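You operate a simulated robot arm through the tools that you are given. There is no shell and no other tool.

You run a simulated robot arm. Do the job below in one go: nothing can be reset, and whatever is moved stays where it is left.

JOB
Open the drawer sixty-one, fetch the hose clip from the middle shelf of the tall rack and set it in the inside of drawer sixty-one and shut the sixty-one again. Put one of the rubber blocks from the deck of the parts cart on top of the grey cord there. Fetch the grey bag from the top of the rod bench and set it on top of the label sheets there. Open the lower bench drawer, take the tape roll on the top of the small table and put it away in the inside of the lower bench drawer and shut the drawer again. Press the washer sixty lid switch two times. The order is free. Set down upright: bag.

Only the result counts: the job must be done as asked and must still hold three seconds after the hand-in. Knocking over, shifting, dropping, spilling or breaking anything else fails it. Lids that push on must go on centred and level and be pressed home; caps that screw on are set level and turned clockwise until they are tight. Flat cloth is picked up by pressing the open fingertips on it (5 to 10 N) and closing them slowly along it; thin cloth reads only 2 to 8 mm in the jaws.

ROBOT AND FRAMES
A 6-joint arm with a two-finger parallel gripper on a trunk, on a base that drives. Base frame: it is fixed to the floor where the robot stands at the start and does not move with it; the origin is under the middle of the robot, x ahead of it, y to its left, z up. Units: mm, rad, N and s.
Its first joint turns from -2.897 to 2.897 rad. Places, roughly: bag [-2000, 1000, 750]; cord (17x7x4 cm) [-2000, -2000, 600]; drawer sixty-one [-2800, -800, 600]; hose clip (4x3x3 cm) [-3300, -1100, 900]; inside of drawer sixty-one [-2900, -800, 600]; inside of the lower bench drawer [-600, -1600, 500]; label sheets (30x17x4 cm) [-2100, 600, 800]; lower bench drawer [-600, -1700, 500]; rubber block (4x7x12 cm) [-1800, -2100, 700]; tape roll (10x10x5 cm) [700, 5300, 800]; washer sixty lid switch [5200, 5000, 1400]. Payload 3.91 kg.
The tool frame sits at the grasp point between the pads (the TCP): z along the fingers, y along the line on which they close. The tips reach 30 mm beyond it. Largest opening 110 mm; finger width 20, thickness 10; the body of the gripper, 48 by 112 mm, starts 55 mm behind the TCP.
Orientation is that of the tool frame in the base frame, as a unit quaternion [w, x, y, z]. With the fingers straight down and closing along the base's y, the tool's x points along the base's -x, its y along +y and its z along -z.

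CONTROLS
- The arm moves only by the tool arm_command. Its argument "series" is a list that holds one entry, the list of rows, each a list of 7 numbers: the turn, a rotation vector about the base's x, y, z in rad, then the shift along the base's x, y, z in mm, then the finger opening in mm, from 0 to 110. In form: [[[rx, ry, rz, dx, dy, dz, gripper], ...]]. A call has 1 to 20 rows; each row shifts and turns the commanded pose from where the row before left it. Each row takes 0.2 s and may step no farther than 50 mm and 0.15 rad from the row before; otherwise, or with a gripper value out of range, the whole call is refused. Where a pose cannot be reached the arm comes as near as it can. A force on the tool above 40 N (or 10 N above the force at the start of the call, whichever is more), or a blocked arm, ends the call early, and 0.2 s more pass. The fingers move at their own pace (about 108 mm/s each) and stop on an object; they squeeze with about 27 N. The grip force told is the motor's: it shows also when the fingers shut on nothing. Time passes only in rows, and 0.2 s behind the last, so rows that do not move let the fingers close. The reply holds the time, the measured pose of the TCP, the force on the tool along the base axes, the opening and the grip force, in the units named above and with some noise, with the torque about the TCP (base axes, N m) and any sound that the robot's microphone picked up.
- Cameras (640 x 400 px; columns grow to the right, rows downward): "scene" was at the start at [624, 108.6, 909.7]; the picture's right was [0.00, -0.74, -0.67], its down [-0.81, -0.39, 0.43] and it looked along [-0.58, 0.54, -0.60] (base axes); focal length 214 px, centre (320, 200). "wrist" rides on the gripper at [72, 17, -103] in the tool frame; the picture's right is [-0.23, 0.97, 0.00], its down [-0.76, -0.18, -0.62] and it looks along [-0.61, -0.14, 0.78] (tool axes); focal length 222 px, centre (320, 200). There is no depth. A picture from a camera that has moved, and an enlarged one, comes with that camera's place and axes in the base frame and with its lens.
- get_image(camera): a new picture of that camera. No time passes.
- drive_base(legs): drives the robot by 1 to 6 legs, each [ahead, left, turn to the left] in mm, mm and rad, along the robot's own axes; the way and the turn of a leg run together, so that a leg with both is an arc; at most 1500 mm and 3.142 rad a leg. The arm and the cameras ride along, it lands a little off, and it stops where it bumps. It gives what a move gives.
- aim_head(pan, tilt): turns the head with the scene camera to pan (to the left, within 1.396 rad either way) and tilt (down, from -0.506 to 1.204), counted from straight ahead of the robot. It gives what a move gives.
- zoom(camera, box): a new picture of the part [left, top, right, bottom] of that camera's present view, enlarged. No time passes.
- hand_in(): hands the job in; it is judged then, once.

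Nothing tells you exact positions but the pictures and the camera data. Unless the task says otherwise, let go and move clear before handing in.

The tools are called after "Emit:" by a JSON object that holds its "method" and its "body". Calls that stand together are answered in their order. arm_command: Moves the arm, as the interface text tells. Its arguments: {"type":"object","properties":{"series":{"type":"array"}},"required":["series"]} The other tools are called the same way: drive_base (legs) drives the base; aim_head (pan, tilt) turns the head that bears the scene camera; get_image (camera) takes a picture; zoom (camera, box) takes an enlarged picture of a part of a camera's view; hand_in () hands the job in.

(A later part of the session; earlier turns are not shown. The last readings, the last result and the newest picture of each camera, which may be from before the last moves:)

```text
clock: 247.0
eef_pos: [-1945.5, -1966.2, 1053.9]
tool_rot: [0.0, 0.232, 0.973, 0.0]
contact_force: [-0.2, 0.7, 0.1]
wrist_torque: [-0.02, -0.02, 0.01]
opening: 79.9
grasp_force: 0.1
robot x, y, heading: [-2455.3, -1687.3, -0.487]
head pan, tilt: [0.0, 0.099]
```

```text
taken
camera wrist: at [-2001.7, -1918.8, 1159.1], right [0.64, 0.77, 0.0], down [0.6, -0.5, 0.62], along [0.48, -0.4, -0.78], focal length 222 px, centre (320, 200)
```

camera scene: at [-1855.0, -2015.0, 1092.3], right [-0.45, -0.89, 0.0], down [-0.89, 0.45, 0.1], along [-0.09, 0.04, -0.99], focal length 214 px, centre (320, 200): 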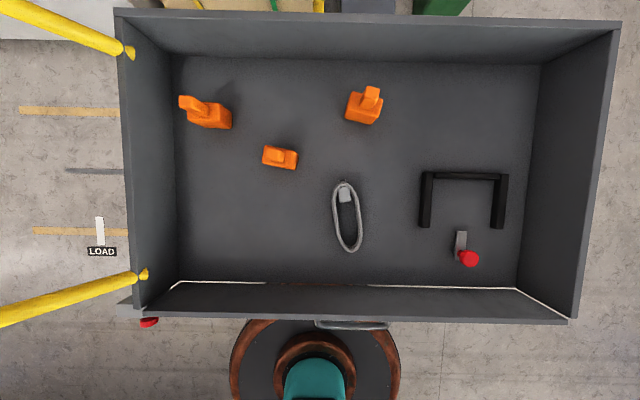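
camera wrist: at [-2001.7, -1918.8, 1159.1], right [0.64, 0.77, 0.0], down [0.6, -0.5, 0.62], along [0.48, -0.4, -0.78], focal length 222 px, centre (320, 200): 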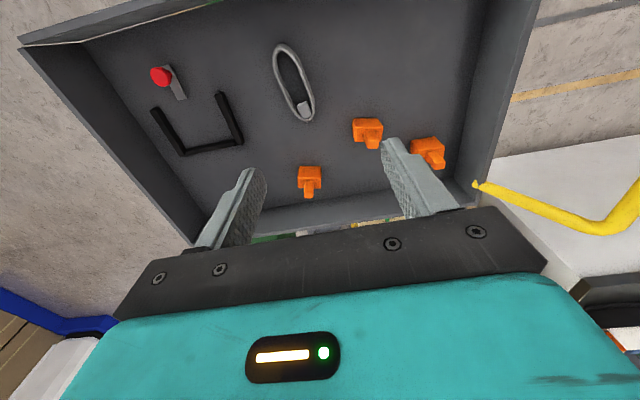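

Now the tool points straight down with no warnings, and the tray is in full view. I'll zoom in on the blocks and the cord.

Emit:
{"method": "zoom", "body": {"camera": "scene", "box": [165, 70, 405, 200]}}

Emit:
{"method": "zoom", "body": {"camera": "scene", "box": [290, 160, 410, 270]}}

Emit:
{"method": "zoom", "body": {"camera": "wrist", "box": [250, 30, 460, 210]}}

```text
2.67 times, centred on (285, 135) of scene
camera zoom: at [-1855.0, -2015.0, 1092.3], right [-0.45, -0.89, 0.0], down [-0.89, 0.45, 0.1], along [-0.09, 0.04, -0.99], focal length 572 px, centre (413, 373)
```

zoom: 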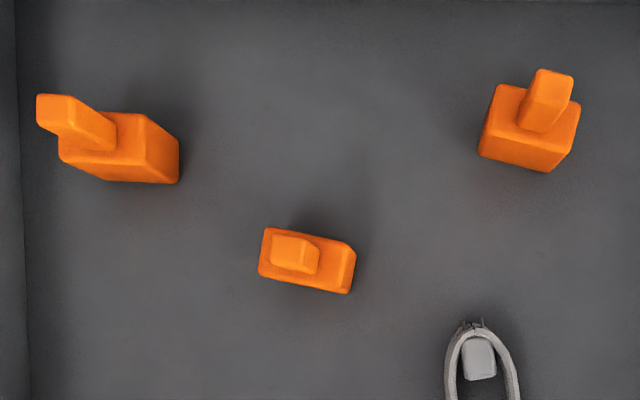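

```text
3.64 times, centred on (350, 215) of scene
camera zoom: at [-1855.0, -2015.0, 1092.3], right [-0.45, -0.89, 0.0], down [-0.89, 0.45, 0.1], along [-0.09, 0.04, -0.99], focal length 780 px, centre (211, 146)
```

zoom: 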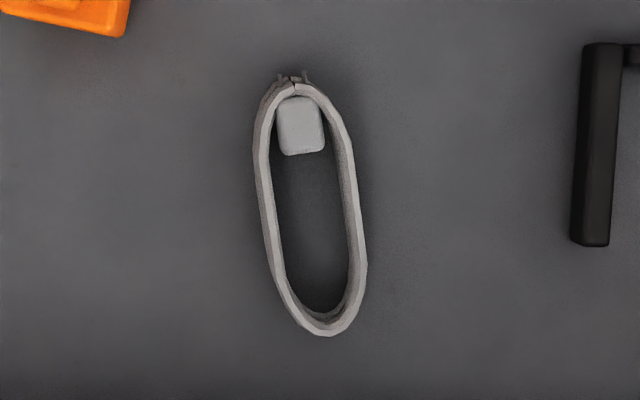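

```text
2.22 times, centred on (355, 120) of wrist
camera zoom: at [-2001.7, -1918.8, 1159.1], right [0.64, 0.77, 0.0], down [0.6, -0.5, 0.62], along [0.48, -0.4, -0.78], focal length 494 px, centre (242, 378)
```

zoom: 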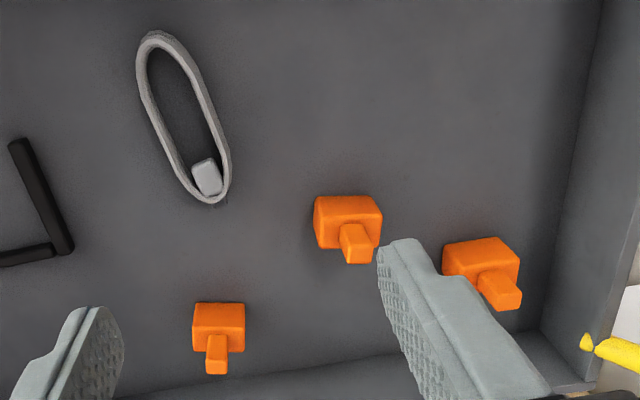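

Emit:
{"method": "zoom", "body": {"camera": "scene", "box": [250, 135, 315, 180]}}

Emit:
{"method": "zoom", "body": {"camera": "wrist", "box": [340, 100, 400, 160]}}

```text
8.89 times, centred on (282, 158) of scene
camera zoom: at [-1855.0, -2015.0, 1092.3], right [-0.45, -0.89, 0.0], down [-0.89, 0.45, 0.1], along [-0.09, 0.04, -0.99], focal length 1906 px, centre (653, 578)
```

zoom: 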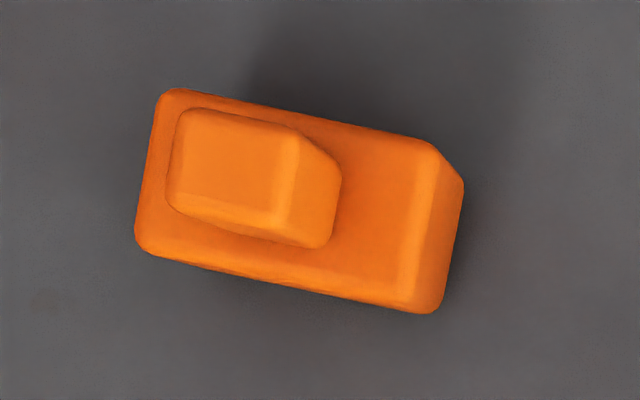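

```text
6.67 times, centred on (370, 130) of wrist
camera zoom: at [-2001.7, -1918.8, 1159.1], right [0.64, 0.77, 0.0], down [0.6, -0.5, 0.62], along [0.48, -0.4, -0.78], focal length 1481 px, centre (-13, 667)
```

zoom: 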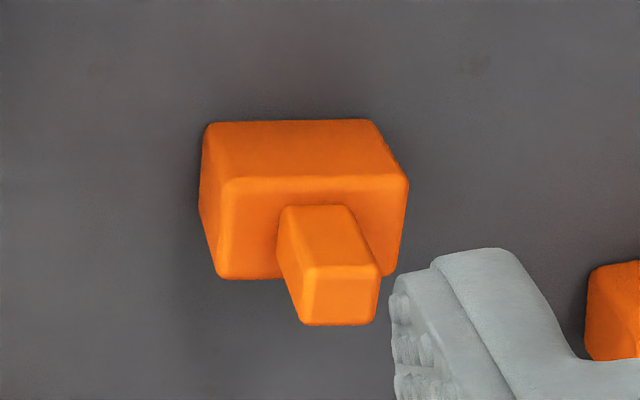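

The middle block has a centred post I can grip. I'll go above it, turned to match its angle.

Emit:
{"method": "arm_command", "body": {"series": [[[0, 0, -0.1075, 41, 1, -30, 80], [0, 0, -0.1075, 41, 1, -30, 80], [0, 0, 0, 41, 1, -30, 80], [0, 0, 0, 41, 1, -40, 80], [0, 0, 0, 0, 0, -45, 80], [0, 0, 0, 0, 0, -40, 80], [0, 0, 0, 0, 0, 0, 80]]]}}

Emit:
{"method": "aim_head", "body": {"pan": 0.0, "tilt": 0.5}}

Emit:
{"method": "get_image", "body": {"camera": "scene"}}

Emit:
{"method": "get_image", "body": {"camera": "wrist"}}

```text
refused: row 1 steps farther than a row can; nothing moved
```

```text
clock: 247.9
eef_pos: [-1945.7, -1966.6, 1054.2]
tool_rot: [0.0, 0.232, 0.973, -0.001]
contact_force: [-0.2, -0.5, -0.4]
wrist_torque: [0.03, 0.0, 0.04]
opening: 80.2
grasp_force: 0.1
robot x, y, heading: [-2456.4, -1690.3, -0.488]
head pan, tilt: [0.0, 0.499]
```

```text
taken
camera scene: at [-1888.0, -1998.3, 1093.3], right [-0.45, -0.89, 0.0], down [-0.78, 0.4, 0.48], along [-0.43, 0.21, -0.88], focal length 214 px, centre (320, 200)
```

scene: 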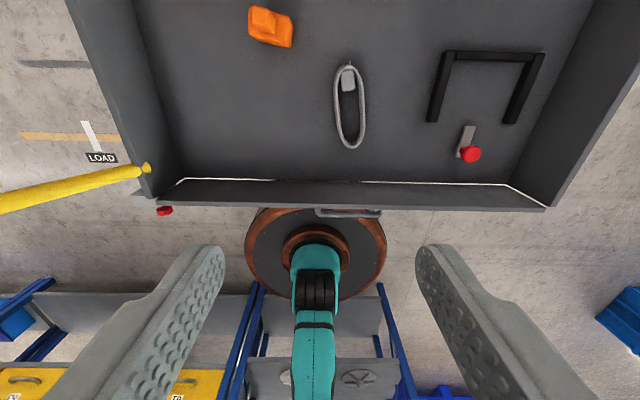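

```text
taken
camera wrist: at [-2001.7, -1918.8, 1159.1], right [0.64, 0.77, 0.0], down [0.6, -0.5, 0.62], along [0.48, -0.4, -0.78], focal length 222 px, centre (320, 200)
```

wrist: 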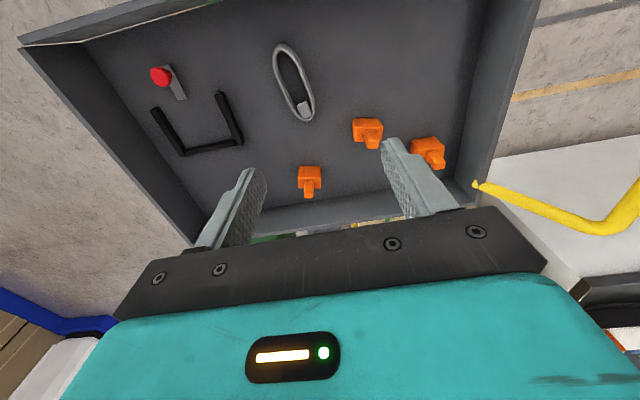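

Emit:
{"method": "arm_command", "body": {"series": [[[0, 0, -0.1075, 41, 1, -20, 80], [0, 0, -0.1075, 41, 1, -20, 80], [0, 0, 0, 41, 1, -25, 80], [0, 0, 0, 41, 1, -25, 80], [0, 0, 0, 0, 0, -45, 80], [0, 0, 0, 0, 0, -45, 80], [0, 0, 0, 0, 0, -40, 80], [0, 0, 0, 0, 0, 0, 80]]]}}

Emit:
{"method": "get_image", "body": {"camera": "scene"}}

Emit:
{"method": "get_image", "body": {"camera": "wrist"}}

```text
clock: 249.7
eef_pos: [-1782.7, -1963.1, 835.2]
tool_rot: [0.0, 0.335, 0.942, 0.0]
contact_force: [-0.4, 0.4, -0.2]
wrist_torque: [-0.01, -0.01, -0.02]
opening: 80.1
grasp_force: 0.0
robot x, y, heading: [-2453.9, -1689.3, -0.491]
head pan, tilt: [0.0, 0.499]
```

```text
taken
camera scene: at [-1731.9, -2007.4, 875.8], right [-0.63, -0.78, 0.0], down [-0.68, 0.55, 0.48], along [-0.37, 0.3, -0.88], focal length 214 px, centre (320, 200)
```

scene: 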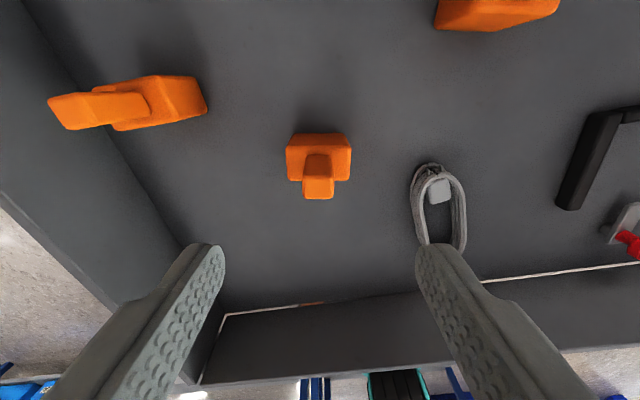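

```text
taken
camera wrist: at [-1826.6, -1905.3, 941.5], right [0.79, 0.61, 0.0], down [0.48, -0.62, 0.62], along [0.38, -0.49, -0.78], focal length 222 px, centre (320, 200)
```

wrist: 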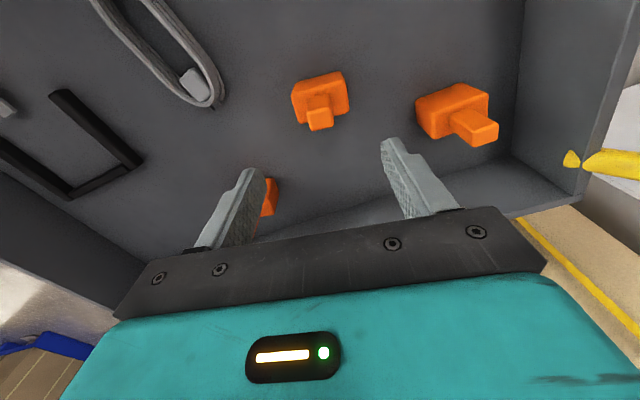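

Emit:
{"method": "arm_command", "body": {"series": [[[0, 0, 0, -1.8, 1.5, -45, 80], [0, 0, 0, 0, 0, -45, 80], [0, 0, 0, 0, 0, -45, 80], [0, 0, 0, 0, 0, -10, 80], [0, 0, 0, 0, 0, 0, 80]]]}}

Emit:
{"method": "get_image", "body": {"camera": "scene"}}

Emit:
{"method": "get_image", "body": {"camera": "wrist"}}

```text
clock: 250.9
eef_pos: [-1780.9, -1961.4, 690.1]
tool_rot: [0.0, 0.335, 0.942, 0.0]
contact_force: [-0.3, 0.9, -0.1]
wrist_torque: [-0.01, -0.02, -0.05]
opening: 80.3
grasp_force: 0.0
robot x, y, heading: [-2455.8, -1694.3, -0.488]
head pan, tilt: [0.0, 0.499]
```

```text
taken
camera scene: at [-1730.5, -2004.6, 729.7], right [-0.63, -0.78, 0.0], down [-0.68, 0.55, 0.48], along [-0.37, 0.3, -0.88], focal length 214 px, centre (320, 200)
```

scene: 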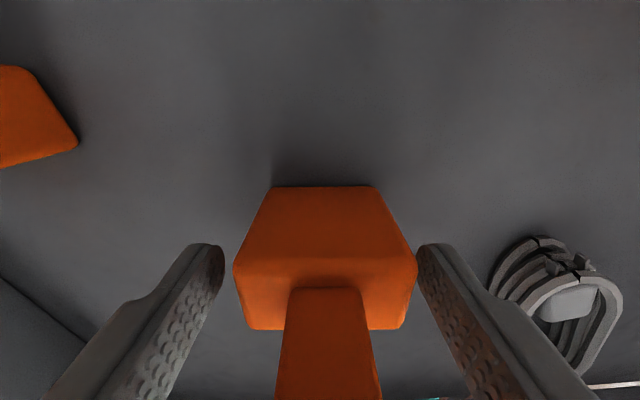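

```text
taken
camera wrist: at [-1825.2, -1902.5, 795.4], right [0.79, 0.61, 0.0], down [0.48, -0.62, 0.62], along [0.38, -0.49, -0.78], focal length 222 px, centre (320, 200)
```

wrist: 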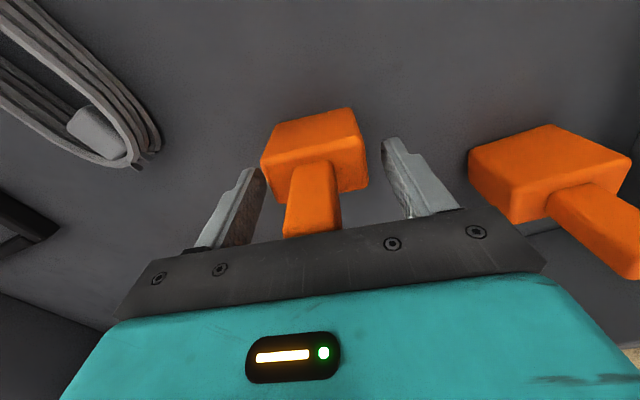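

Emit:
{"method": "zoom", "body": {"camera": "wrist", "box": [230, 90, 400, 250]}}

Emit:
{"method": "zoom", "body": {"camera": "scene", "box": [180, 160, 470, 400]}}

```text
2.50 times, centred on (315, 170) of wrist
camera zoom: at [-1825.2, -1902.5, 795.4], right [0.79, 0.61, 0.0], down [0.48, -0.62, 0.62], along [0.38, -0.49, -0.78], focal length 555 px, centre (332, 275)
```

zoom: 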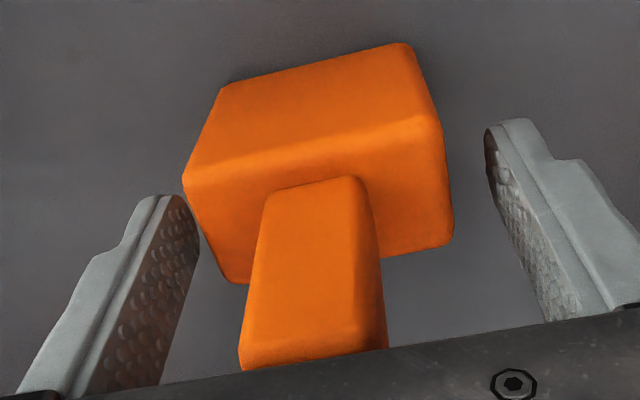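

```text
1.67 times, centred on (325, 280) of scene
camera zoom: at [-1730.5, -2004.6, 729.7], right [-0.63, -0.78, 0.0], down [-0.68, 0.55, 0.48], along [-0.37, 0.3, -0.88], focal length 358 px, centre (312, 67)
```

zoom: 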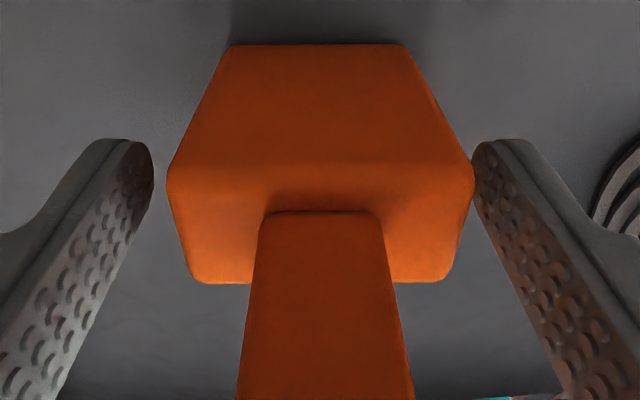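

The block sits between the open fingers with its base top near z 684. I'll centre on it and grip the base ends.

Emit:
{"method": "arm_command", "body": {"series": [[[0, 0, 0, -2.5, -3.0, 0, 80], [0, 0, 0, 0, 0, 0, 80], [0, 0, 0, 0, 0, 0, 65], [0, 0, 0, 0, 0, 0, 55], [0, 0, 0, 0, 0, 0, 45], [0, 0, 0, 0, 0, 0, 40], [0, 0, 0, 0, 0, 0, 40]]]}}

Emit:
{"method": "get_image", "body": {"camera": "scene"}}

Emit:
{"method": "get_image", "body": {"camera": "wrist"}}

```text
clock: 252.5
eef_pos: [-1784.2, -1964.0, 690.1]
tool_rot: [-0.001, 0.335, 0.942, -0.001]
contact_force: [2.6, 3.5, 2.1]
wrist_torque: [0.11, -0.13, -0.04]
opening: 61.8
grasp_force: 27.0
robot x, y, heading: [-2455.8, -1691.3, -0.484]
head pan, tilt: [0.0, 0.499]
```

```text
taken
camera scene: at [-1733.7, -2006.8, 729.3], right [-0.63, -0.78, 0.0], down [-0.68, 0.55, 0.48], along [-0.37, 0.3, -0.88], focal length 214 px, centre (320, 200)
```

scene: 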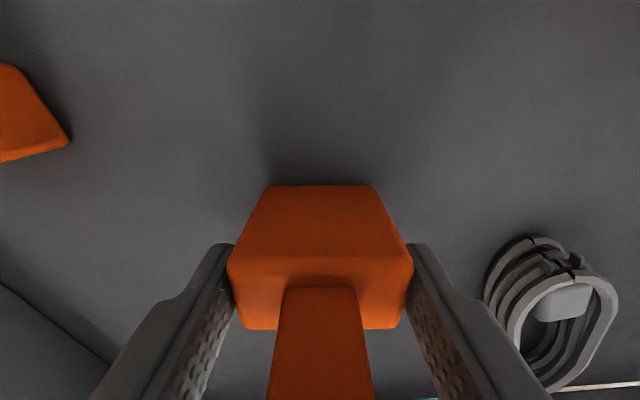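

```text
taken
camera wrist: at [-1828.4, -1904.7, 795.0], right [0.79, 0.61, 0.0], down [0.48, -0.62, 0.62], along [0.38, -0.49, -0.78], focal length 222 px, centre (320, 200)
```

wrist: 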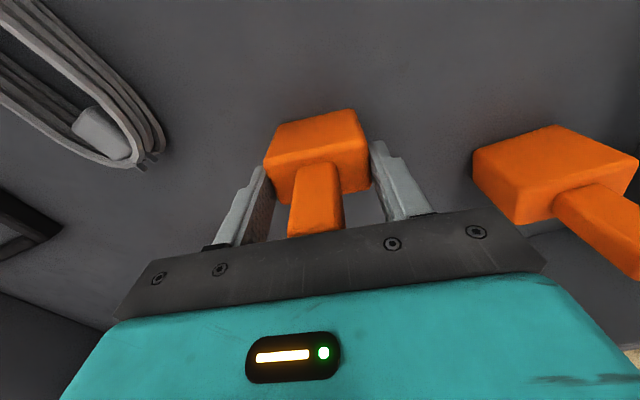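

The block is held (61.8 mm wide). I'll lift it and carry it over the cord, turning it to bridge the coil's two strands.

Emit:
{"method": "arm_command", "body": {"series": [[[0, 0, 0, 0, 0, 20, 40], [0, 0, 0, 0, 0, 40, 40], [0, 0, 0, 0, 0, 40, 40], [0, 0, 0, 0, 0, 0, 40]]]}}

Emit:
{"method": "arm_command", "body": {"series": [[[0, 0, 0.1153, -36, -12.4, 5, 40], [0, 0, 0.1153, -36, -12.4, 5, 40], [0, 0, 0.1153, -36, -12.4, 0, 40], [0, 0, 0, -36, -12.4, 0, 40], [0, 0, 0, 0, 0, 0, 40]]]}}

Emit:
{"method": "get_image", "body": {"camera": "scene"}}

Emit:
{"method": "get_image", "body": {"camera": "wrist"}}

```text
clock: 253.5
eef_pos: [-1786.3, -1962.3, 791.9]
tool_rot: [0.0, 0.334, 0.942, -0.001]
contact_force: [-0.8, 0.0, -4.7]
wrist_torque: [-0.02, 0.02, -0.01]
opening: 61.6
grasp_force: 27.0
robot x, y, heading: [-2455.4, -1692.7, -0.488]
head pan, tilt: [0.0, 0.499]
```

```text
clock: 254.7
eef_pos: [-1931.7, -2013.7, 801.3]
tool_rot: [-0.001, 0.167, 0.986, -0.001]
contact_force: [-0.3, -0.3, -4.6]
wrist_torque: [0.01, -0.02, 0.01]
opening: 61.9
grasp_force: 27.1
robot x, y, heading: [-2456.2, -1694.5, -0.489]
head pan, tilt: [0.0, 0.499]
```

```text
taken
camera scene: at [-1870.2, -2038.4, 839.8], right [-0.33, -0.94, 0.0], down [-0.83, 0.29, 0.48], along [-0.45, 0.16, -0.88], focal length 214 px, centre (320, 200)
```

scene: 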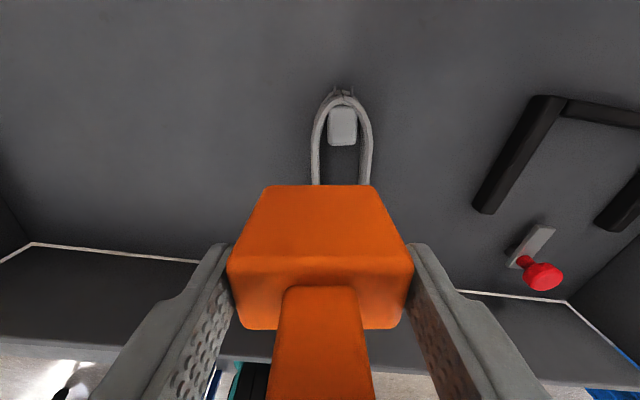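

```text
taken
camera wrist: at [-1992.9, -1974.5, 905.6], right [0.54, 0.84, 0.0], down [0.66, -0.42, 0.62], along [0.53, -0.33, -0.78], focal length 222 px, centre (320, 200)
```

wrist: 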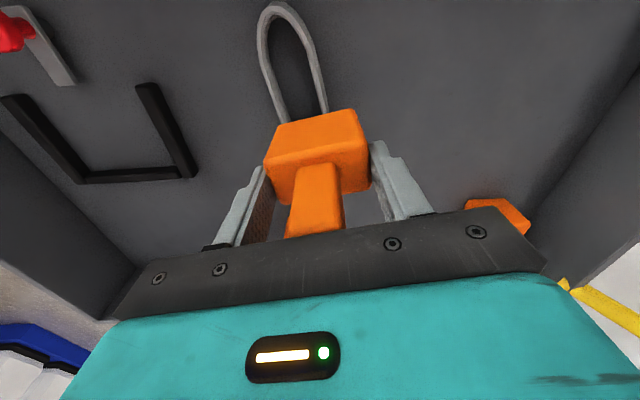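

Emit:
{"method": "arm_command", "body": {"series": [[[0, 0, 0, -15.6, -6.5, 0, 40], [0, 0, 0, -15.6, -6.5, 0, 40], [0, 0, 0, 0, 0, -20, 40], [0, 0, 0, 0, 0, -20, 40], [0, 0, 0, 0, 0, 0, 40]]]}}

Emit:
{"method": "get_image", "body": {"camera": "scene"}}

Emit:
{"method": "get_image", "body": {"camera": "wrist"}}

```text
clock: 255.9
eef_pos: [-1960.9, -2025.1, 760.1]
tool_rot: [0.0, 0.168, 0.986, -0.001]
contact_force: [0.1, 0.2, -4.3]
wrist_torque: [0.04, -0.02, -0.01]
opening: 61.7
grasp_force: 27.0
robot x, y, heading: [-2457.9, -1689.1, -0.486]
head pan, tilt: [0.0, 0.499]
```

```text
taken
camera scene: at [-1899.7, -2050.4, 799.8], right [-0.33, -0.94, 0.0], down [-0.83, 0.29, 0.48], along [-0.45, 0.16, -0.88], focal length 214 px, centre (320, 200)
```

scene: 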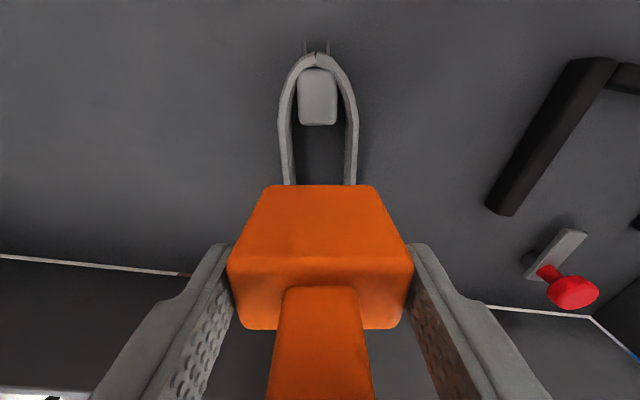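

```text
taken
camera wrist: at [-2022.3, -1986.5, 865.5], right [0.54, 0.84, 0.0], down [0.66, -0.42, 0.62], along [0.53, -0.34, -0.78], focal length 222 px, centre (320, 200)
```

wrist: 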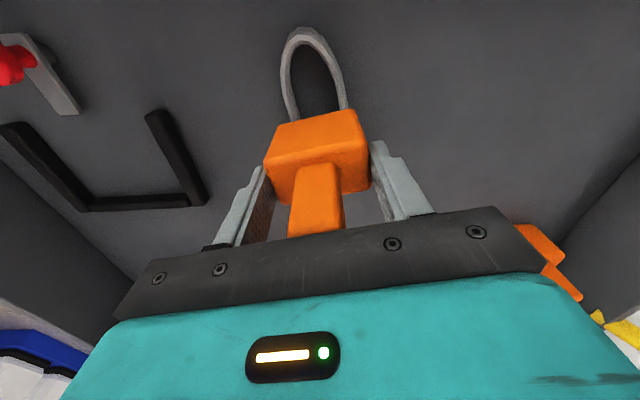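

The block is centred over the two strands, clear of the plug. I'll lower it gently onto the cord.

Emit:
{"method": "arm_command", "body": {"series": [[[0, 0, 0, 0, 0, -10, 40], [0, 0, 0, 0, 0, -8, 40], [0, 0, 0, 0, 0, 0, 40]]]}}

Emit:
{"method": "arm_command", "body": {"series": [[[0, 0, 0, 0, 0, -4, 40], [0, 0, 0, 0, 0, 0, 40]]]}}

Emit:
{"method": "arm_command", "body": {"series": [[[0, 0, 0, 0, 0, -4, 40], [0, 0, 0, 0, 0, 0, 40]]]}}

Emit:
{"method": "arm_command", "body": {"series": [[[0, 0, 0, 0, 0, -3, 40], [0, 0, 0, 0, 0, 0, 40]]]}}

```text
clock: 256.7
eef_pos: [-1960.2, -2024.4, 741.1]
tool_rot: [-0.001, 0.167, 0.986, -0.001]
contact_force: [-0.3, -0.4, -4.1]
wrist_torque: [0.0, -0.02, -0.02]
opening: 61.8
grasp_force: 26.7
robot x, y, heading: [-2456.4, -1689.7, -0.491]
head pan, tilt: [0.0, 0.499]
```

```text
clock: 257.3
eef_pos: [-1960.2, -2025.4, 736.9]
tool_rot: [0.0, 0.168, 0.986, -0.001]
contact_force: [0.1, -0.4, -3.9]
wrist_torque: [0.03, -0.01, -0.02]
opening: 61.7
grasp_force: 26.7
robot x, y, heading: [-2458.8, -1689.5, -0.485]
head pan, tilt: [0.0, 0.499]
```

```text
clock: 257.9
eef_pos: [-1961.1, -2024.7, 733.1]
tool_rot: [-0.001, 0.168, 0.986, -0.001]
contact_force: [0.1, 0.3, -3.2]
wrist_torque: [0.0, 0.03, -0.01]
opening: 61.6
grasp_force: 26.8
robot x, y, heading: [-2456.0, -1687.4, -0.485]
head pan, tilt: [0.0, 0.499]
```

```text
clock: 258.5
eef_pos: [-1960.2, -2026.4, 730.1]
tool_rot: [0.0, 0.168, 0.986, -0.001]
contact_force: [-0.6, 0.3, -4.6]
wrist_torque: [0.01, 0.0, 0.03]
opening: 61.7
grasp_force: 26.3
robot x, y, heading: [-2459.0, -1687.6, -0.482]
head pan, tilt: [0.0, 0.499]
```

Emit:
{"method": "arm_command", "body": {"series": [[[0, 0, 0, 0, 0, -3, 40], [0, 0, 0, 0, 0, 0, 40]]]}}

Emit:
{"method": "arm_command", "body": {"series": [[[0, 0, 0, 0, 0, -3, 40], [0, 0, 0, 0, 0, 0, 40]]]}}

Emit:
{"method": "arm_command", "body": {"series": [[[0, 0, 0, 0, 0, -2, 40], [0, 0, 0, 0, 0, 0, 40]]]}}

```text
clock: 259.1
eef_pos: [-1960.3, -2025.9, 726.9]
tool_rot: [0.0, 0.167, 0.986, -0.001]
contact_force: [0.0, 0.4, -4.7]
wrist_torque: [-0.02, 0.0, 0.01]
opening: 61.8
grasp_force: 27.0
robot x, y, heading: [-2455.0, -1690.4, -0.487]
head pan, tilt: [0.0, 0.499]
```

```text
clock: 259.7
eef_pos: [-1958.9, -2026.1, 723.5]
tool_rot: [0.0, 0.167, 0.986, -0.001]
contact_force: [-0.3, 0.2, -2.8]
wrist_torque: [0.04, 0.02, 0.02]
opening: 61.7
grasp_force: 27.0
robot x, y, heading: [-2456.0, -1685.8, -0.489]
head pan, tilt: [0.0, 0.499]
```

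```text
clock: 260.3
eef_pos: [-1962.0, -2026.3, 721.6]
tool_rot: [0.0, 0.167, 0.986, -0.001]
contact_force: [-0.6, 0.4, -4.5]
wrist_torque: [0.0, 0.03, 0.03]
opening: 61.9
grasp_force: 26.9
robot x, y, heading: [-2457.9, -1689.5, -0.487]
head pan, tilt: [0.0, 0.499]
```

Emit:
{"method": "arm_command", "body": {"series": [[[0, 0, 0, 0, 0, -2, 40], [0, 0, 0, 0, 0, 0, 40]]]}}

Emit:
{"method": "arm_command", "body": {"series": [[[0, 0, 0, 0, 0, -2, 40], [0, 0, 0, 0, 0, 0, 40]]]}}

Emit:
{"method": "get_image", "body": {"camera": "scene"}}

Emit:
{"method": "get_image", "body": {"camera": "wrist"}}

```text
clock: 260.9
eef_pos: [-1961.2, -2026.7, 722.2]
tool_rot: [0.001, 0.168, 0.986, 0.0]
contact_force: [-7.8, 4.0, 38.6]
wrist_torque: [0.43, 0.6, 0.03]
opening: 61.8
grasp_force: 26.8
robot x, y, heading: [-2454.8, -1691.4, -0.486]
head pan, tilt: [0.0, 0.499]
```

```text
clock: 261.5
eef_pos: [-1959.6, -2026.4, 719.5]
tool_rot: [0.001, 0.167, 0.986, -0.002]
contact_force: [-2.8, 0.1, 47.8]
wrist_torque: [0.12, -0.11, 0.0]
opening: 61.9
grasp_force: 26.8
robot x, y, heading: [-2457.3, -1692.5, -0.489]
head pan, tilt: [0.0, 0.499]
```

```text
taken
camera scene: at [-1899.3, -2050.7, 758.8], right [-0.33, -0.94, 0.0], down [-0.83, 0.29, 0.48], along [-0.45, 0.16, -0.88], focal length 214 px, centre (320, 200)
```

scene: 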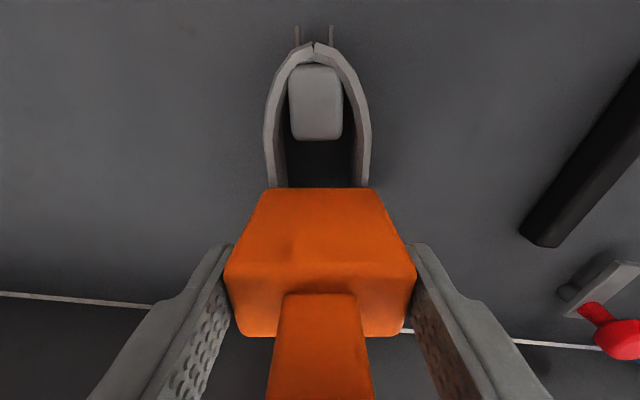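

```text
taken
camera wrist: at [-2022.1, -1986.6, 824.1], right [0.54, 0.84, 0.0], down [0.66, -0.42, 0.63], along [0.53, -0.34, -0.78], focal length 222 px, centre (320, 200)
```

wrist: 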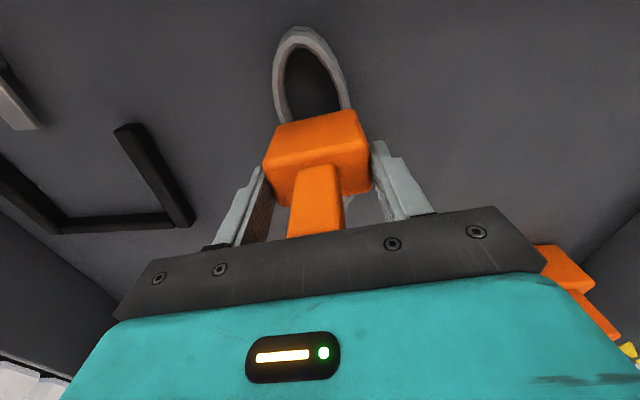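

The block is on the cord. I'll ease off, open slowly and lift away.

Emit:
{"method": "arm_command", "body": {"series": [[[0, 0, 0, 0, 0, 2, 40], [0, 0, 0, 0, 0, 1, 40], [0, 0, 0, 0, 0, 0, 40]]]}}

Emit:
{"method": "arm_command", "body": {"series": [[[0, 0, 0, 0, 0, 0, 65], [0, 0, 0, 0, 0, 0, 75], [0, 0, 0, 0, 0, 0, 85], [0, 0, 0, 0, 0, 0, 85], [0, 0, 0, 0, 0, 20, 85], [0, 0, 0, 0, 0, 40, 85], [0, 0, 0, 0, 0, 40, 85], [0, 0, 0, 0, 0, 40, 85], [0, 0, 0, 0, 0, 0, 85]]]}}

Emit:
{"method": "get_image", "body": {"camera": "scene"}}

Emit:
{"method": "get_image", "body": {"camera": "wrist"}}

```text
clock: 262.3
eef_pos: [-1961.8, -2025.6, 720.2]
tool_rot: [-0.001, 0.167, 0.986, 0.0]
contact_force: [0.2, -0.3, -3.6]
wrist_torque: [-0.03, 0.02, -0.02]
opening: 61.8
grasp_force: 26.9
robot x, y, heading: [-2456.1, -1691.0, -0.489]
head pan, tilt: [0.0, 0.499]
```

```text
clock: 264.3
eef_pos: [-1960.9, -2028.9, 861.3]
tool_rot: [-0.001, 0.167, 0.986, -0.001]
contact_force: [0.6, -0.1, -0.2]
wrist_torque: [0.02, -0.02, -0.02]
opening: 85.0
grasp_force: 0.2
robot x, y, heading: [-2453.2, -1689.8, -0.484]
head pan, tilt: [0.0, 0.499]
```

```text
taken
camera scene: at [-1900.9, -2052.3, 901.2], right [-0.33, -0.94, 0.0], down [-0.83, 0.29, 0.48], along [-0.45, 0.16, -0.88], focal length 214 px, centre (320, 200)
```

scene: 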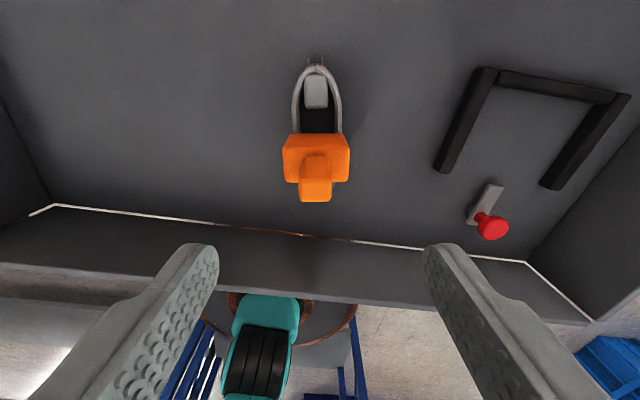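

```text
taken
camera wrist: at [-2023.5, -1988.4, 967.0], right [0.54, 0.84, 0.0], down [0.66, -0.42, 0.62], along [0.53, -0.34, -0.78], focal length 222 px, centre (320, 200)
```

wrist: 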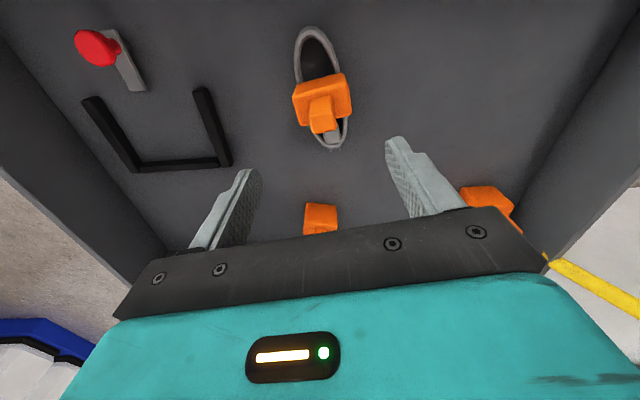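

The block stands on the cord. Next I need the lower bench drawer on the white bench, so I'll put the arm in its travel pose (level, centred) before driving round.

Emit:
{"method": "arm_command", "body": {"series": [[[0, 0, 0, 0, 0, 48, 80], [0, 0, 0, 0, 0, 48, 80], [0, 0, 0, 0, 0, 48, 80], [0, 0, 0, 0, 0, 48, 80], [0, 0, -0.075, 15.5, 29, 0, 80], [0, 0, -0.075, 15.5, 29, 0, 80], [0, 0, 0, 0, 0, 0, 80]]]}}

Emit:
{"method": "get_image", "body": {"camera": "scene"}}

Emit:
{"method": "arm_command", "body": {"series": [[[-0.0671, -0.126, 0, 0, 0, 0, 80], [-0.0671, -0.126, 0, 0, 0, 0, 80], [-0.0671, -0.126, 0, 0, 0, 0, 80], [-0.0671, -0.126, 0, 0, 0, 0, 80], [-0.0671, -0.126, 0, 0, 0, 0, 80], [-0.0671, -0.126, 0, 0, 0, 0, 80], [-0.0671, -0.126, 0, 0, 0, 0, 80], [-0.0671, -0.126, 0, 0, 0, 0, 80], [-0.0671, -0.126, 0, 0, 0, 0, 80], [-0.0671, -0.126, 0, 0, 0, 0, 80], [-0.0671, -0.126, 0, 0, 0, 0, 80], [0, 0, 0, 0, 0, 0, 80]]]}}

```text
clock: 265.9
eef_pos: [-1929.8, -1968.1, 1053.3]
tool_rot: [0.001, 0.242, 0.97, -0.001]
contact_force: [0.0, 0.1, -0.6]
wrist_torque: [0.01, 0.01, 0.03]
opening: 80.5
grasp_force: 0.1
robot x, y, heading: [-2458.7, -1687.0, -0.486]
head pan, tilt: [0.0, 0.499]
```

```text
taken
camera scene: at [-1872.6, -2001.1, 1092.9], right [-0.47, -0.88, 0.0], down [-0.78, 0.41, 0.48], along [-0.42, 0.22, -0.88], focal length 214 px, centre (320, 200)
```

scene: 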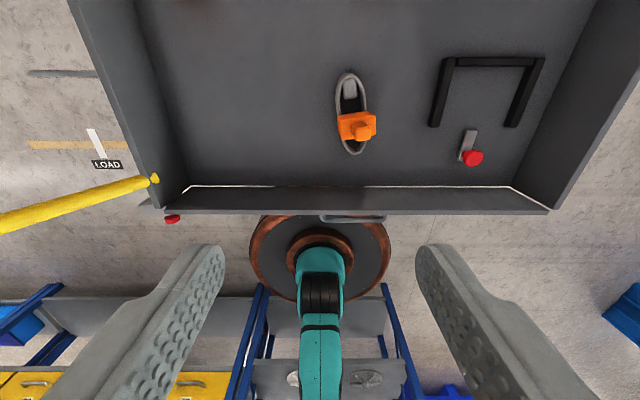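

```text
clock: 268.5
eef_pos: [-1930.1, -1967.7, 1052.6]
tool_rot: [0.686, 0.17, 0.686, -0.171]
contact_force: [0.1, -0.2, 0.4]
wrist_torque: [0.0, 0.02, 0.03]
opening: 80.3
grasp_force: 0.0
robot x, y, heading: [-2459.4, -1691.2, -0.484]
head pan, tilt: [0.0, 0.499]
```

Emit:
{"method": "drive_base", "body": {"legs": [[40, 900, 0], [300, 750, 0], [400, 850, 0]]}}

Emit:
{"method": "aim_head", "body": {"pan": -0.3, "tilt": 0.3}}

Emit:
{"method": "get_image", "body": {"camera": "scene"}}

```text
clock: 281.7
eef_pos: [-57.7, -204.2, 1052.3]
tool_rot: [0.681, 0.186, 0.682, -0.188]
contact_force: [0.3, 0.5, 0.1]
wrist_torque: [-0.01, 0.01, -0.01]
opening: 80.0
grasp_force: 0.1
robot x, y, heading: [-568.9, 99.2, -0.528]
head pan, tilt: [0.0, 0.499]
```

```text
clock: 282.5
eef_pos: [-57.0, -203.3, 1053.6]
tool_rot: [0.682, 0.186, 0.683, -0.187]
contact_force: [-0.7, 0.5, 0.6]
wrist_torque: [-0.01, 0.02, 0.0]
opening: 80.2
grasp_force: 0.1
robot x, y, heading: [-569.9, 93.6, -0.531]
head pan, tilt: [-0.3, 0.3]
```

```text
taken
camera scene: at [-105.1, -210.1, 1135.1], right [-0.74, -0.67, 0.0], down [-0.2, 0.22, -0.96], along [0.64, -0.71, -0.3], focal length 214 px, centre (320, 200)
```

scene: 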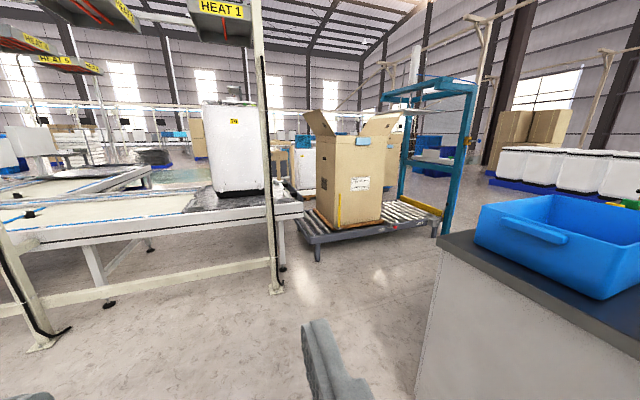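

Emit:
{"method": "drive_base", "body": {"legs": [[1480, 90, 0], [0, 0, -1.536]]}}

Emit:
{"method": "aim_head", "body": {"pan": -0.5, "tilt": 0.4}}

Emit:
{"method": "get_image", "body": {"camera": "scene"}}

```text
clock: 290.9
eef_pos: [1200.7, -1002.2, 1052.9]
tool_rot: [0.661, 0.252, 0.661, -0.252]
contact_force: [9.3, 9.5, 2.3]
wrist_torque: [0.27, 0.0, -1.19]
opening: 80.1
grasp_force: 0.1
robot x, y, heading: [755.8, -604.9, -0.734]
head pan, tilt: [-0.3, 0.3]
stopped in leg 2: the force on the tool passed its limit at 123 N (the readings are from after the stop); the commanded pose is now the measured one
```

```text
clock: 291.6
eef_pos: [1200.5, -1002.8, 1052.5]
tool_rot: [0.66, 0.252, 0.661, -0.252]
contact_force: [16.0, 13.7, 3.9]
wrist_torque: [-0.12, 1.07, -1.96]
opening: 80.1
grasp_force: 0.1
robot x, y, heading: [757.6, -603.0, -0.737]
head pan, tilt: [-0.499, 0.4]
```

```text
taken
camera scene: at [1137.1, -1006.3, 1126.5], right [-0.94, -0.35, 0.0], down [-0.13, 0.36, -0.92], along [0.32, -0.87, -0.38], focal length 214 px, centre (320, 200)
```

scene: 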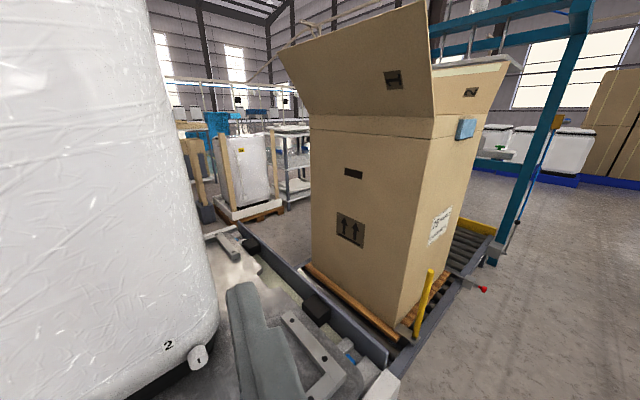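

The arm bumped the frame post while turning. I'll turn back left off it, retreat and plan a wider turn.

Emit:
{"method": "drive_base", "body": {"legs": [[0, 0, 0.25], [-350, 0, 0]]}}

Emit:
{"method": "aim_head", "body": {"pan": -0.3, "tilt": 0.3}}

Emit:
{"method": "get_image", "body": {"camera": "scene"}}

```text
clock: 294.7
eef_pos: [980.8, -719.6, 1052.6]
tool_rot: [0.687, 0.167, 0.687, -0.167]
contact_force: [0.1, 0.1, 0.2]
wrist_torque: [0.01, 0.03, 0.02]
opening: 79.9
grasp_force: 0.1
robot x, y, heading: [449.0, -448.9, -0.478]
head pan, tilt: [-0.499, 0.4]
```

```text
clock: 295.5
eef_pos: [980.8, -719.2, 1052.9]
tool_rot: [0.687, 0.167, 0.687, -0.167]
contact_force: [-0.6, -0.2, -0.4]
wrist_torque: [0.0, -0.02, 0.01]
opening: 80.0
grasp_force: 0.1
robot x, y, heading: [448.5, -446.1, -0.477]
head pan, tilt: [-0.3, 0.3]
```

```text
taken
camera scene: at [932.6, -728.4, 1135.1], right [-0.7, -0.71, 0.0], down [-0.21, 0.21, -0.95], along [0.68, -0.67, -0.3], focal length 214 px, centre (320, 200)
```

scene: 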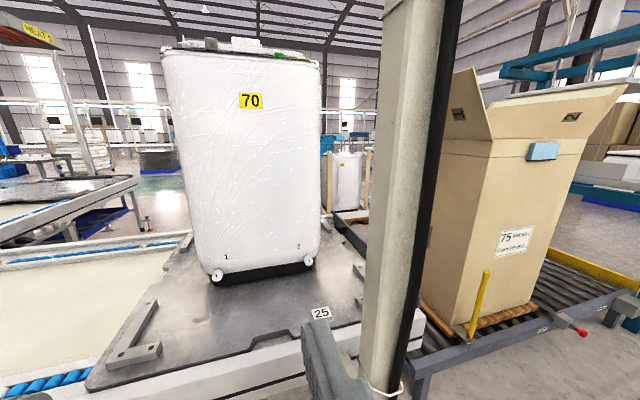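

Emit:
{"method": "drive_base", "body": {"legs": [[0, 0, -1.588]]}}

Emit:
{"method": "aim_head", "body": {"pan": -0.4, "tilt": 0.3}}

Emit:
{"method": "get_image", "body": {"camera": "scene"}}

```text
clock: 299.9
eef_pos: [136.7, -956.9, 1053.4]
tool_rot: [-0.344, -0.618, -0.343, 0.618]
contact_force: [-0.5, -0.6, 0.7]
wrist_torque: [0.02, 0.02, -0.05]
opening: 80.1
grasp_force: 0.1
robot x, y, heading: [449.4, -450.3, -2.129]
head pan, tilt: [-0.3, 0.3]
```

```text
clock: 300.5
eef_pos: [139.1, -956.4, 1053.1]
tool_rot: [-0.345, -0.617, -0.345, 0.618]
contact_force: [-0.6, -0.9, -0.4]
wrist_torque: [-0.01, -0.02, -0.02]
opening: 80.0
grasp_force: 0.1
robot x, y, heading: [452.1, -447.7, -2.127]
head pan, tilt: [-0.4, 0.3]
```

```text
taken
camera scene: at [131.1, -903.6, 1135.1], right [-0.58, 0.82, 0.0], down [0.24, 0.17, -0.96], along [-0.78, -0.55, -0.3], focal length 214 px, centre (320, 200)
```

scene: 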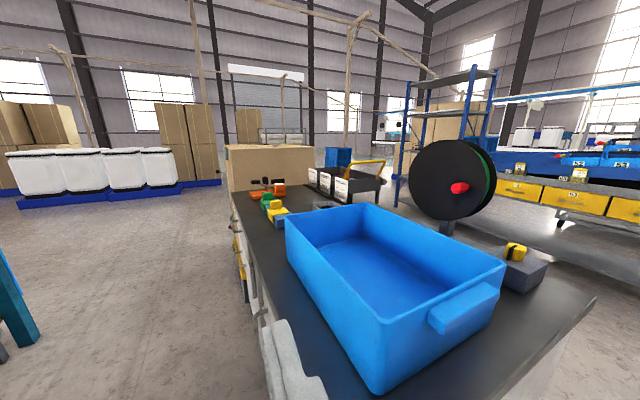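

The bench's far side, facing the line, carries the drawers. I'll shift away from the bench and drive along it to see its front.

Emit:
{"method": "drive_base", "body": {"legs": [[0, 0, 0.06], [0, 280, 0], [500, 0, 0]]}}

Emit:
{"method": "aim_head", "body": {"pan": -0.7, "tilt": 0.5}}

Emit:
{"method": "get_image", "body": {"camera": "scene"}}

```text
clock: 305.5
eef_pos: [191.3, -1558.8, 1052.5]
tool_rot: [0.369, 0.604, 0.369, -0.603]
contact_force: [0.8, 0.9, -1.3]
wrist_torque: [-0.01, 0.02, -0.01]
opening: 79.6
grasp_force: 0.1
robot x, y, heading: [460.7, -1030.6, -2.042]
head pan, tilt: [-0.4, 0.3]
```

```text
clock: 306.3
eef_pos: [192.2, -1557.9, 1052.6]
tool_rot: [-0.369, -0.603, -0.369, 0.603]
contact_force: [0.4, 0.1, 0.0]
wrist_torque: [0.01, 0.0, 0.03]
opening: 80.0
grasp_force: 0.0
robot x, y, heading: [461.5, -1028.7, -2.043]
head pan, tilt: [-0.7, 0.499]
```

```text
taken
camera scene: at [167.7, -1481.2, 1116.8], right [-0.39, 0.92, 0.0], down [0.44, 0.19, -0.88], along [-0.81, -0.34, -0.48], focal length 214 px, centre (320, 200)
```

scene: 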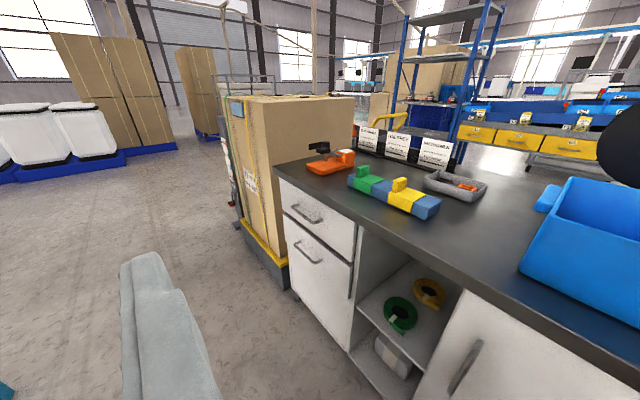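

I see the two white drawers with grey handles at the bench's far end; the lower one is the target. I'll look left to check the open floor there.

Emit:
{"method": "zoom", "body": {"camera": "scene", "box": [260, 150, 420, 350]}}

Emit:
{"method": "aim_head", "body": {"pan": 0.7, "tilt": 0.4}}

Emit:
{"method": "get_image", "body": {"camera": "scene"}}

```text
2.00 times, centred on (340, 250) of scene
camera zoom: at [167.7, -1481.2, 1116.8], right [-0.39, 0.92, 0.0], down [0.44, 0.19, -0.88], along [-0.81, -0.34, -0.48], focal length 429 px, centre (280, 100)
```

zoom: 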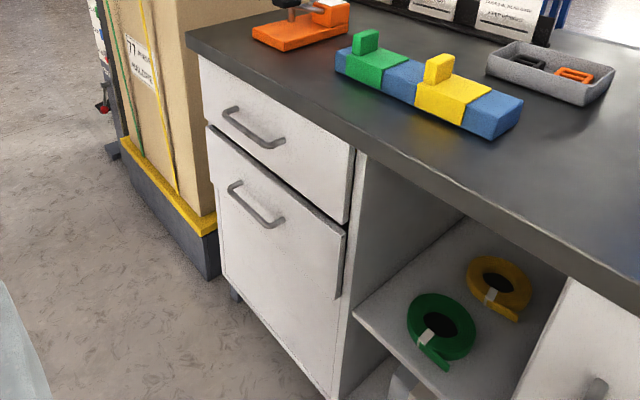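

```text
clock: 307.8
eef_pos: [191.6, -1558.5, 1052.9]
tool_rot: [-0.37, -0.602, -0.37, 0.603]
contact_force: [0.4, 0.2, 1.0]
wrist_torque: [0.01, 0.0, -0.01]
opening: 80.1
grasp_force: 0.1
robot x, y, heading: [459.6, -1027.8, -2.043]
head pan, tilt: [0.7, 0.4]
```

```text
taken
camera scene: at [272.3, -1536.1, 1125.8], right [-0.97, -0.23, 0.0], down [-0.09, 0.38, -0.92], along [0.21, -0.9, -0.39], focal length 214 px, centre (320, 200)
```

scene: 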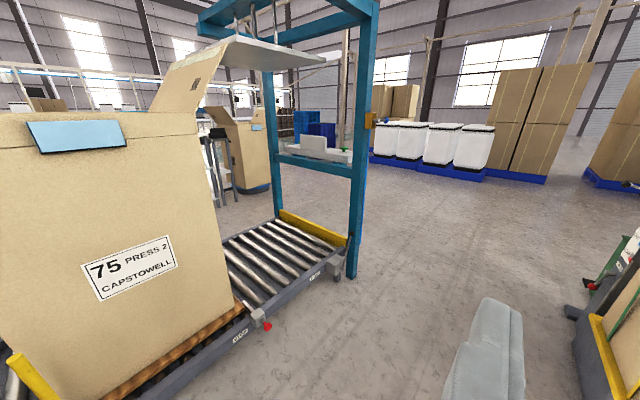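

The roller conveyor leaves about 1.2 m in front of the bench. I'll stand diagonally off the drawers so the arm has reach for both gripping and pulling.

Emit:
{"method": "drive_base", "body": {"legs": [[490, 115, 0], [0, 0, -0.693]]}}

Emit:
{"method": "aim_head", "body": {"pan": 0.0, "tilt": 0.5}}

Emit:
{"method": "get_image", "body": {"camera": "scene"}}

```text
clock: 312.6
eef_pos: [-212.5, -1749.1, 1053.7]
tool_rot: [-0.141, -0.693, -0.14, 0.693]
contact_force: [0.3, 0.2, -0.1]
wrist_torque: [0.01, 0.01, 0.0]
opening: 79.9
grasp_force: 0.2
robot x, y, heading: [338.5, -1513.9, -2.741]
head pan, tilt: [0.7, 0.4]
```

```text
clock: 313.7
eef_pos: [-211.4, -1749.9, 1053.7]
tool_rot: [-0.14, -0.693, -0.14, 0.693]
contact_force: [-0.3, -0.2, 0.8]
wrist_torque: [0.02, -0.02, 0.0]
opening: 79.9
grasp_force: 0.1
robot x, y, heading: [336.1, -1519.7, -2.744]
head pan, tilt: [0.0, 0.499]
```

```text
taken
camera scene: at [-175.1, -1738.2, 1116.7], right [-0.39, 0.92, 0.0], down [0.44, 0.19, -0.88], along [-0.81, -0.34, -0.48], focal length 214 px, centre (320, 200)
```

scene: 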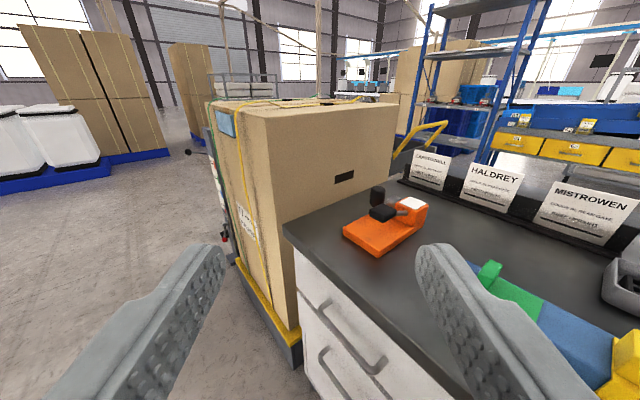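

Emit:
{"method": "zoom", "body": {"camera": "scene", "box": [270, 240, 430, 400]}}

Emit:
{"method": "aim_head", "body": {"pan": 0.0, "tilt": 0.8}}

Emit:
{"method": "get_image", "body": {"camera": "scene"}}

```text
2.50 times, centred on (350, 320) of scene
camera zoom: at [-175.1, -1738.2, 1116.7], right [-0.39, 0.92, 0.0], down [0.44, 0.19, -0.88], along [-0.81, -0.34, -0.48], focal length 536 px, centre (245, -100)
```

zoom: 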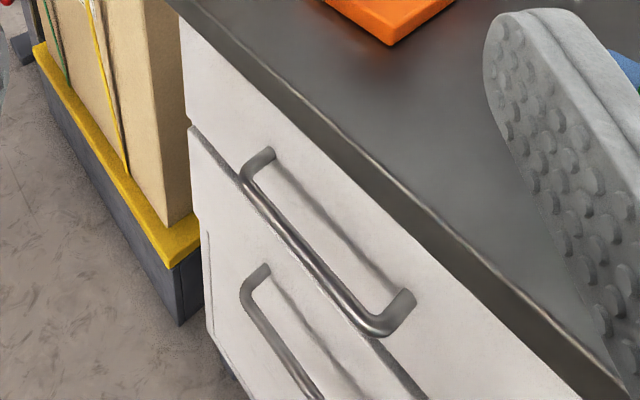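

```text
clock: 314.5
eef_pos: [-211.7, -1749.0, 1052.3]
tool_rot: [-0.141, -0.693, -0.14, 0.693]
contact_force: [-0.2, -0.2, -1.0]
wrist_torque: [0.02, 0.0, -0.02]
opening: 79.9
grasp_force: 0.1
robot x, y, heading: [335.3, -1513.7, -2.743]
head pan, tilt: [0.0, 0.799]
```

```text
taken
camera scene: at [-165.7, -1734.2, 1090.8], right [-0.39, 0.92, 0.0], down [0.66, 0.28, -0.7], along [-0.64, -0.27, -0.72], focal length 214 px, centre (320, 200)
```

scene: 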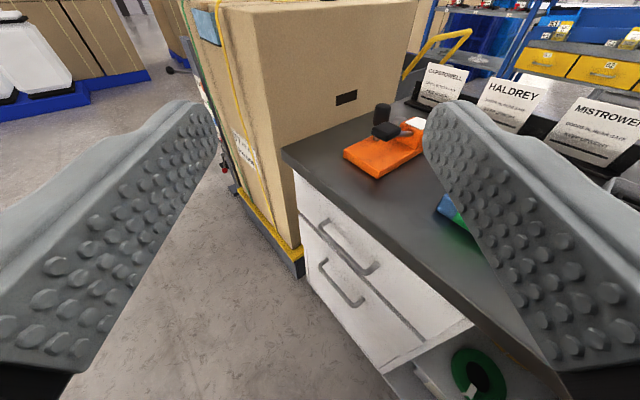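

The lower handle is near (-387, -1771, 550). I'll yaw the tool to face the bench squarely in small checked steps before lowering.

Emit:
{"method": "arm_command", "body": {"series": [[[0, 0, -0.149, 0, 0, 0, 80], [0, 0, -0.149, 0, 0, 0, 80], [0, 0, -0.149, 0, 0, 0, 80], [0, 0, 0, 0, 0, 0, 80]]]}}

Emit:
{"method": "arm_command", "body": {"series": [[[0, 0, -0.149, 0, 0, 0, 80], [0, 0, -0.149, 0, 0, 0, 80], [0, 0, -0.149, 0, 0, 0, 80], [0, 0, 0, 0, 0, 0, 80]]]}}

```text
clock: 315.5
eef_pos: [-212.3, -1751.5, 1051.2]
tool_rot: [-0.019, 0.708, -0.017, -0.706]
contact_force: [-0.6, -0.1, 0.1]
wrist_torque: [0.0, 0.0, 0.01]
opening: 80.1
grasp_force: 0.1
robot x, y, heading: [338.9, -1515.6, -2.743]
head pan, tilt: [0.0, 0.799]
```

```text
clock: 316.5
eef_pos: [-212.4, -1750.5, 1053.2]
tool_rot: [-0.173, 0.686, -0.172, -0.685]
contact_force: [-1.2, 0.9, 0.0]
wrist_torque: [-0.02, -0.03, -0.01]
opening: 80.0
grasp_force: 0.0
robot x, y, heading: [334.5, -1513.6, -2.744]
head pan, tilt: [0.0, 0.799]
```

Emit:
{"method": "arm_command", "body": {"series": [[[-0.1257, 0.0678, 0, 0, 0, 0, 80], [-0.1257, 0.0678, 0, 0, 0, 0, 80], [-0.1257, 0.0678, 0, 0, 0, 0, 80], [-0.1257, 0.0678, 0, 0, 0, 0, 80], [-0.1257, 0.0678, 0, 0, 0, 0, 80], [-0.1257, 0.0678, 0, 0, 0, 0, 80], [-0.1257, 0.0678, 0, 0, 0, 0, 80], [-0.1257, 0.0678, 0, 0, 0, 0, 80], [-0.1257, 0.0678, 0, 0, 0, 0, 80], [-0.1257, 0.0678, 0, 0, 0, 0, 80], [-0.1257, 0.0678, 0, 0, 0, 0, 80], [0, 0, 0, 0, 0, 0, 80]]]}}

Emit:
{"method": "arm_command", "body": {"series": [[[0, 0, 0, 0, 0, -40, 80], [0, 0, 0, 0, 0, -40, 80], [0, 0, 0, 0, 0, -40, 80], [0, 0, 0, 0, 0, -40, 80], [0, 0, 0, 0, 0, 0, 80]]]}}

```text
clock: 319.1
eef_pos: [-211.1, -1749.3, 1052.3]
tool_rot: [-0.363, -0.362, 0.607, 0.607]
contact_force: [-0.3, -0.1, -0.3]
wrist_torque: [-0.02, -0.02, 0.01]
opening: 80.0
grasp_force: 0.0
robot x, y, heading: [334.3, -1515.9, -2.747]
head pan, tilt: [0.0, 0.799]
```

```text
clock: 320.3
eef_pos: [-211.4, -1749.6, 892.2]
tool_rot: [-0.363, -0.362, 0.607, 0.607]
contact_force: [0.0, 1.1, -0.2]
wrist_torque: [0.0, -0.01, 0.0]
opening: 80.2
grasp_force: 0.1
robot x, y, heading: [335.3, -1516.5, -2.748]
head pan, tilt: [0.0, 0.799]
```

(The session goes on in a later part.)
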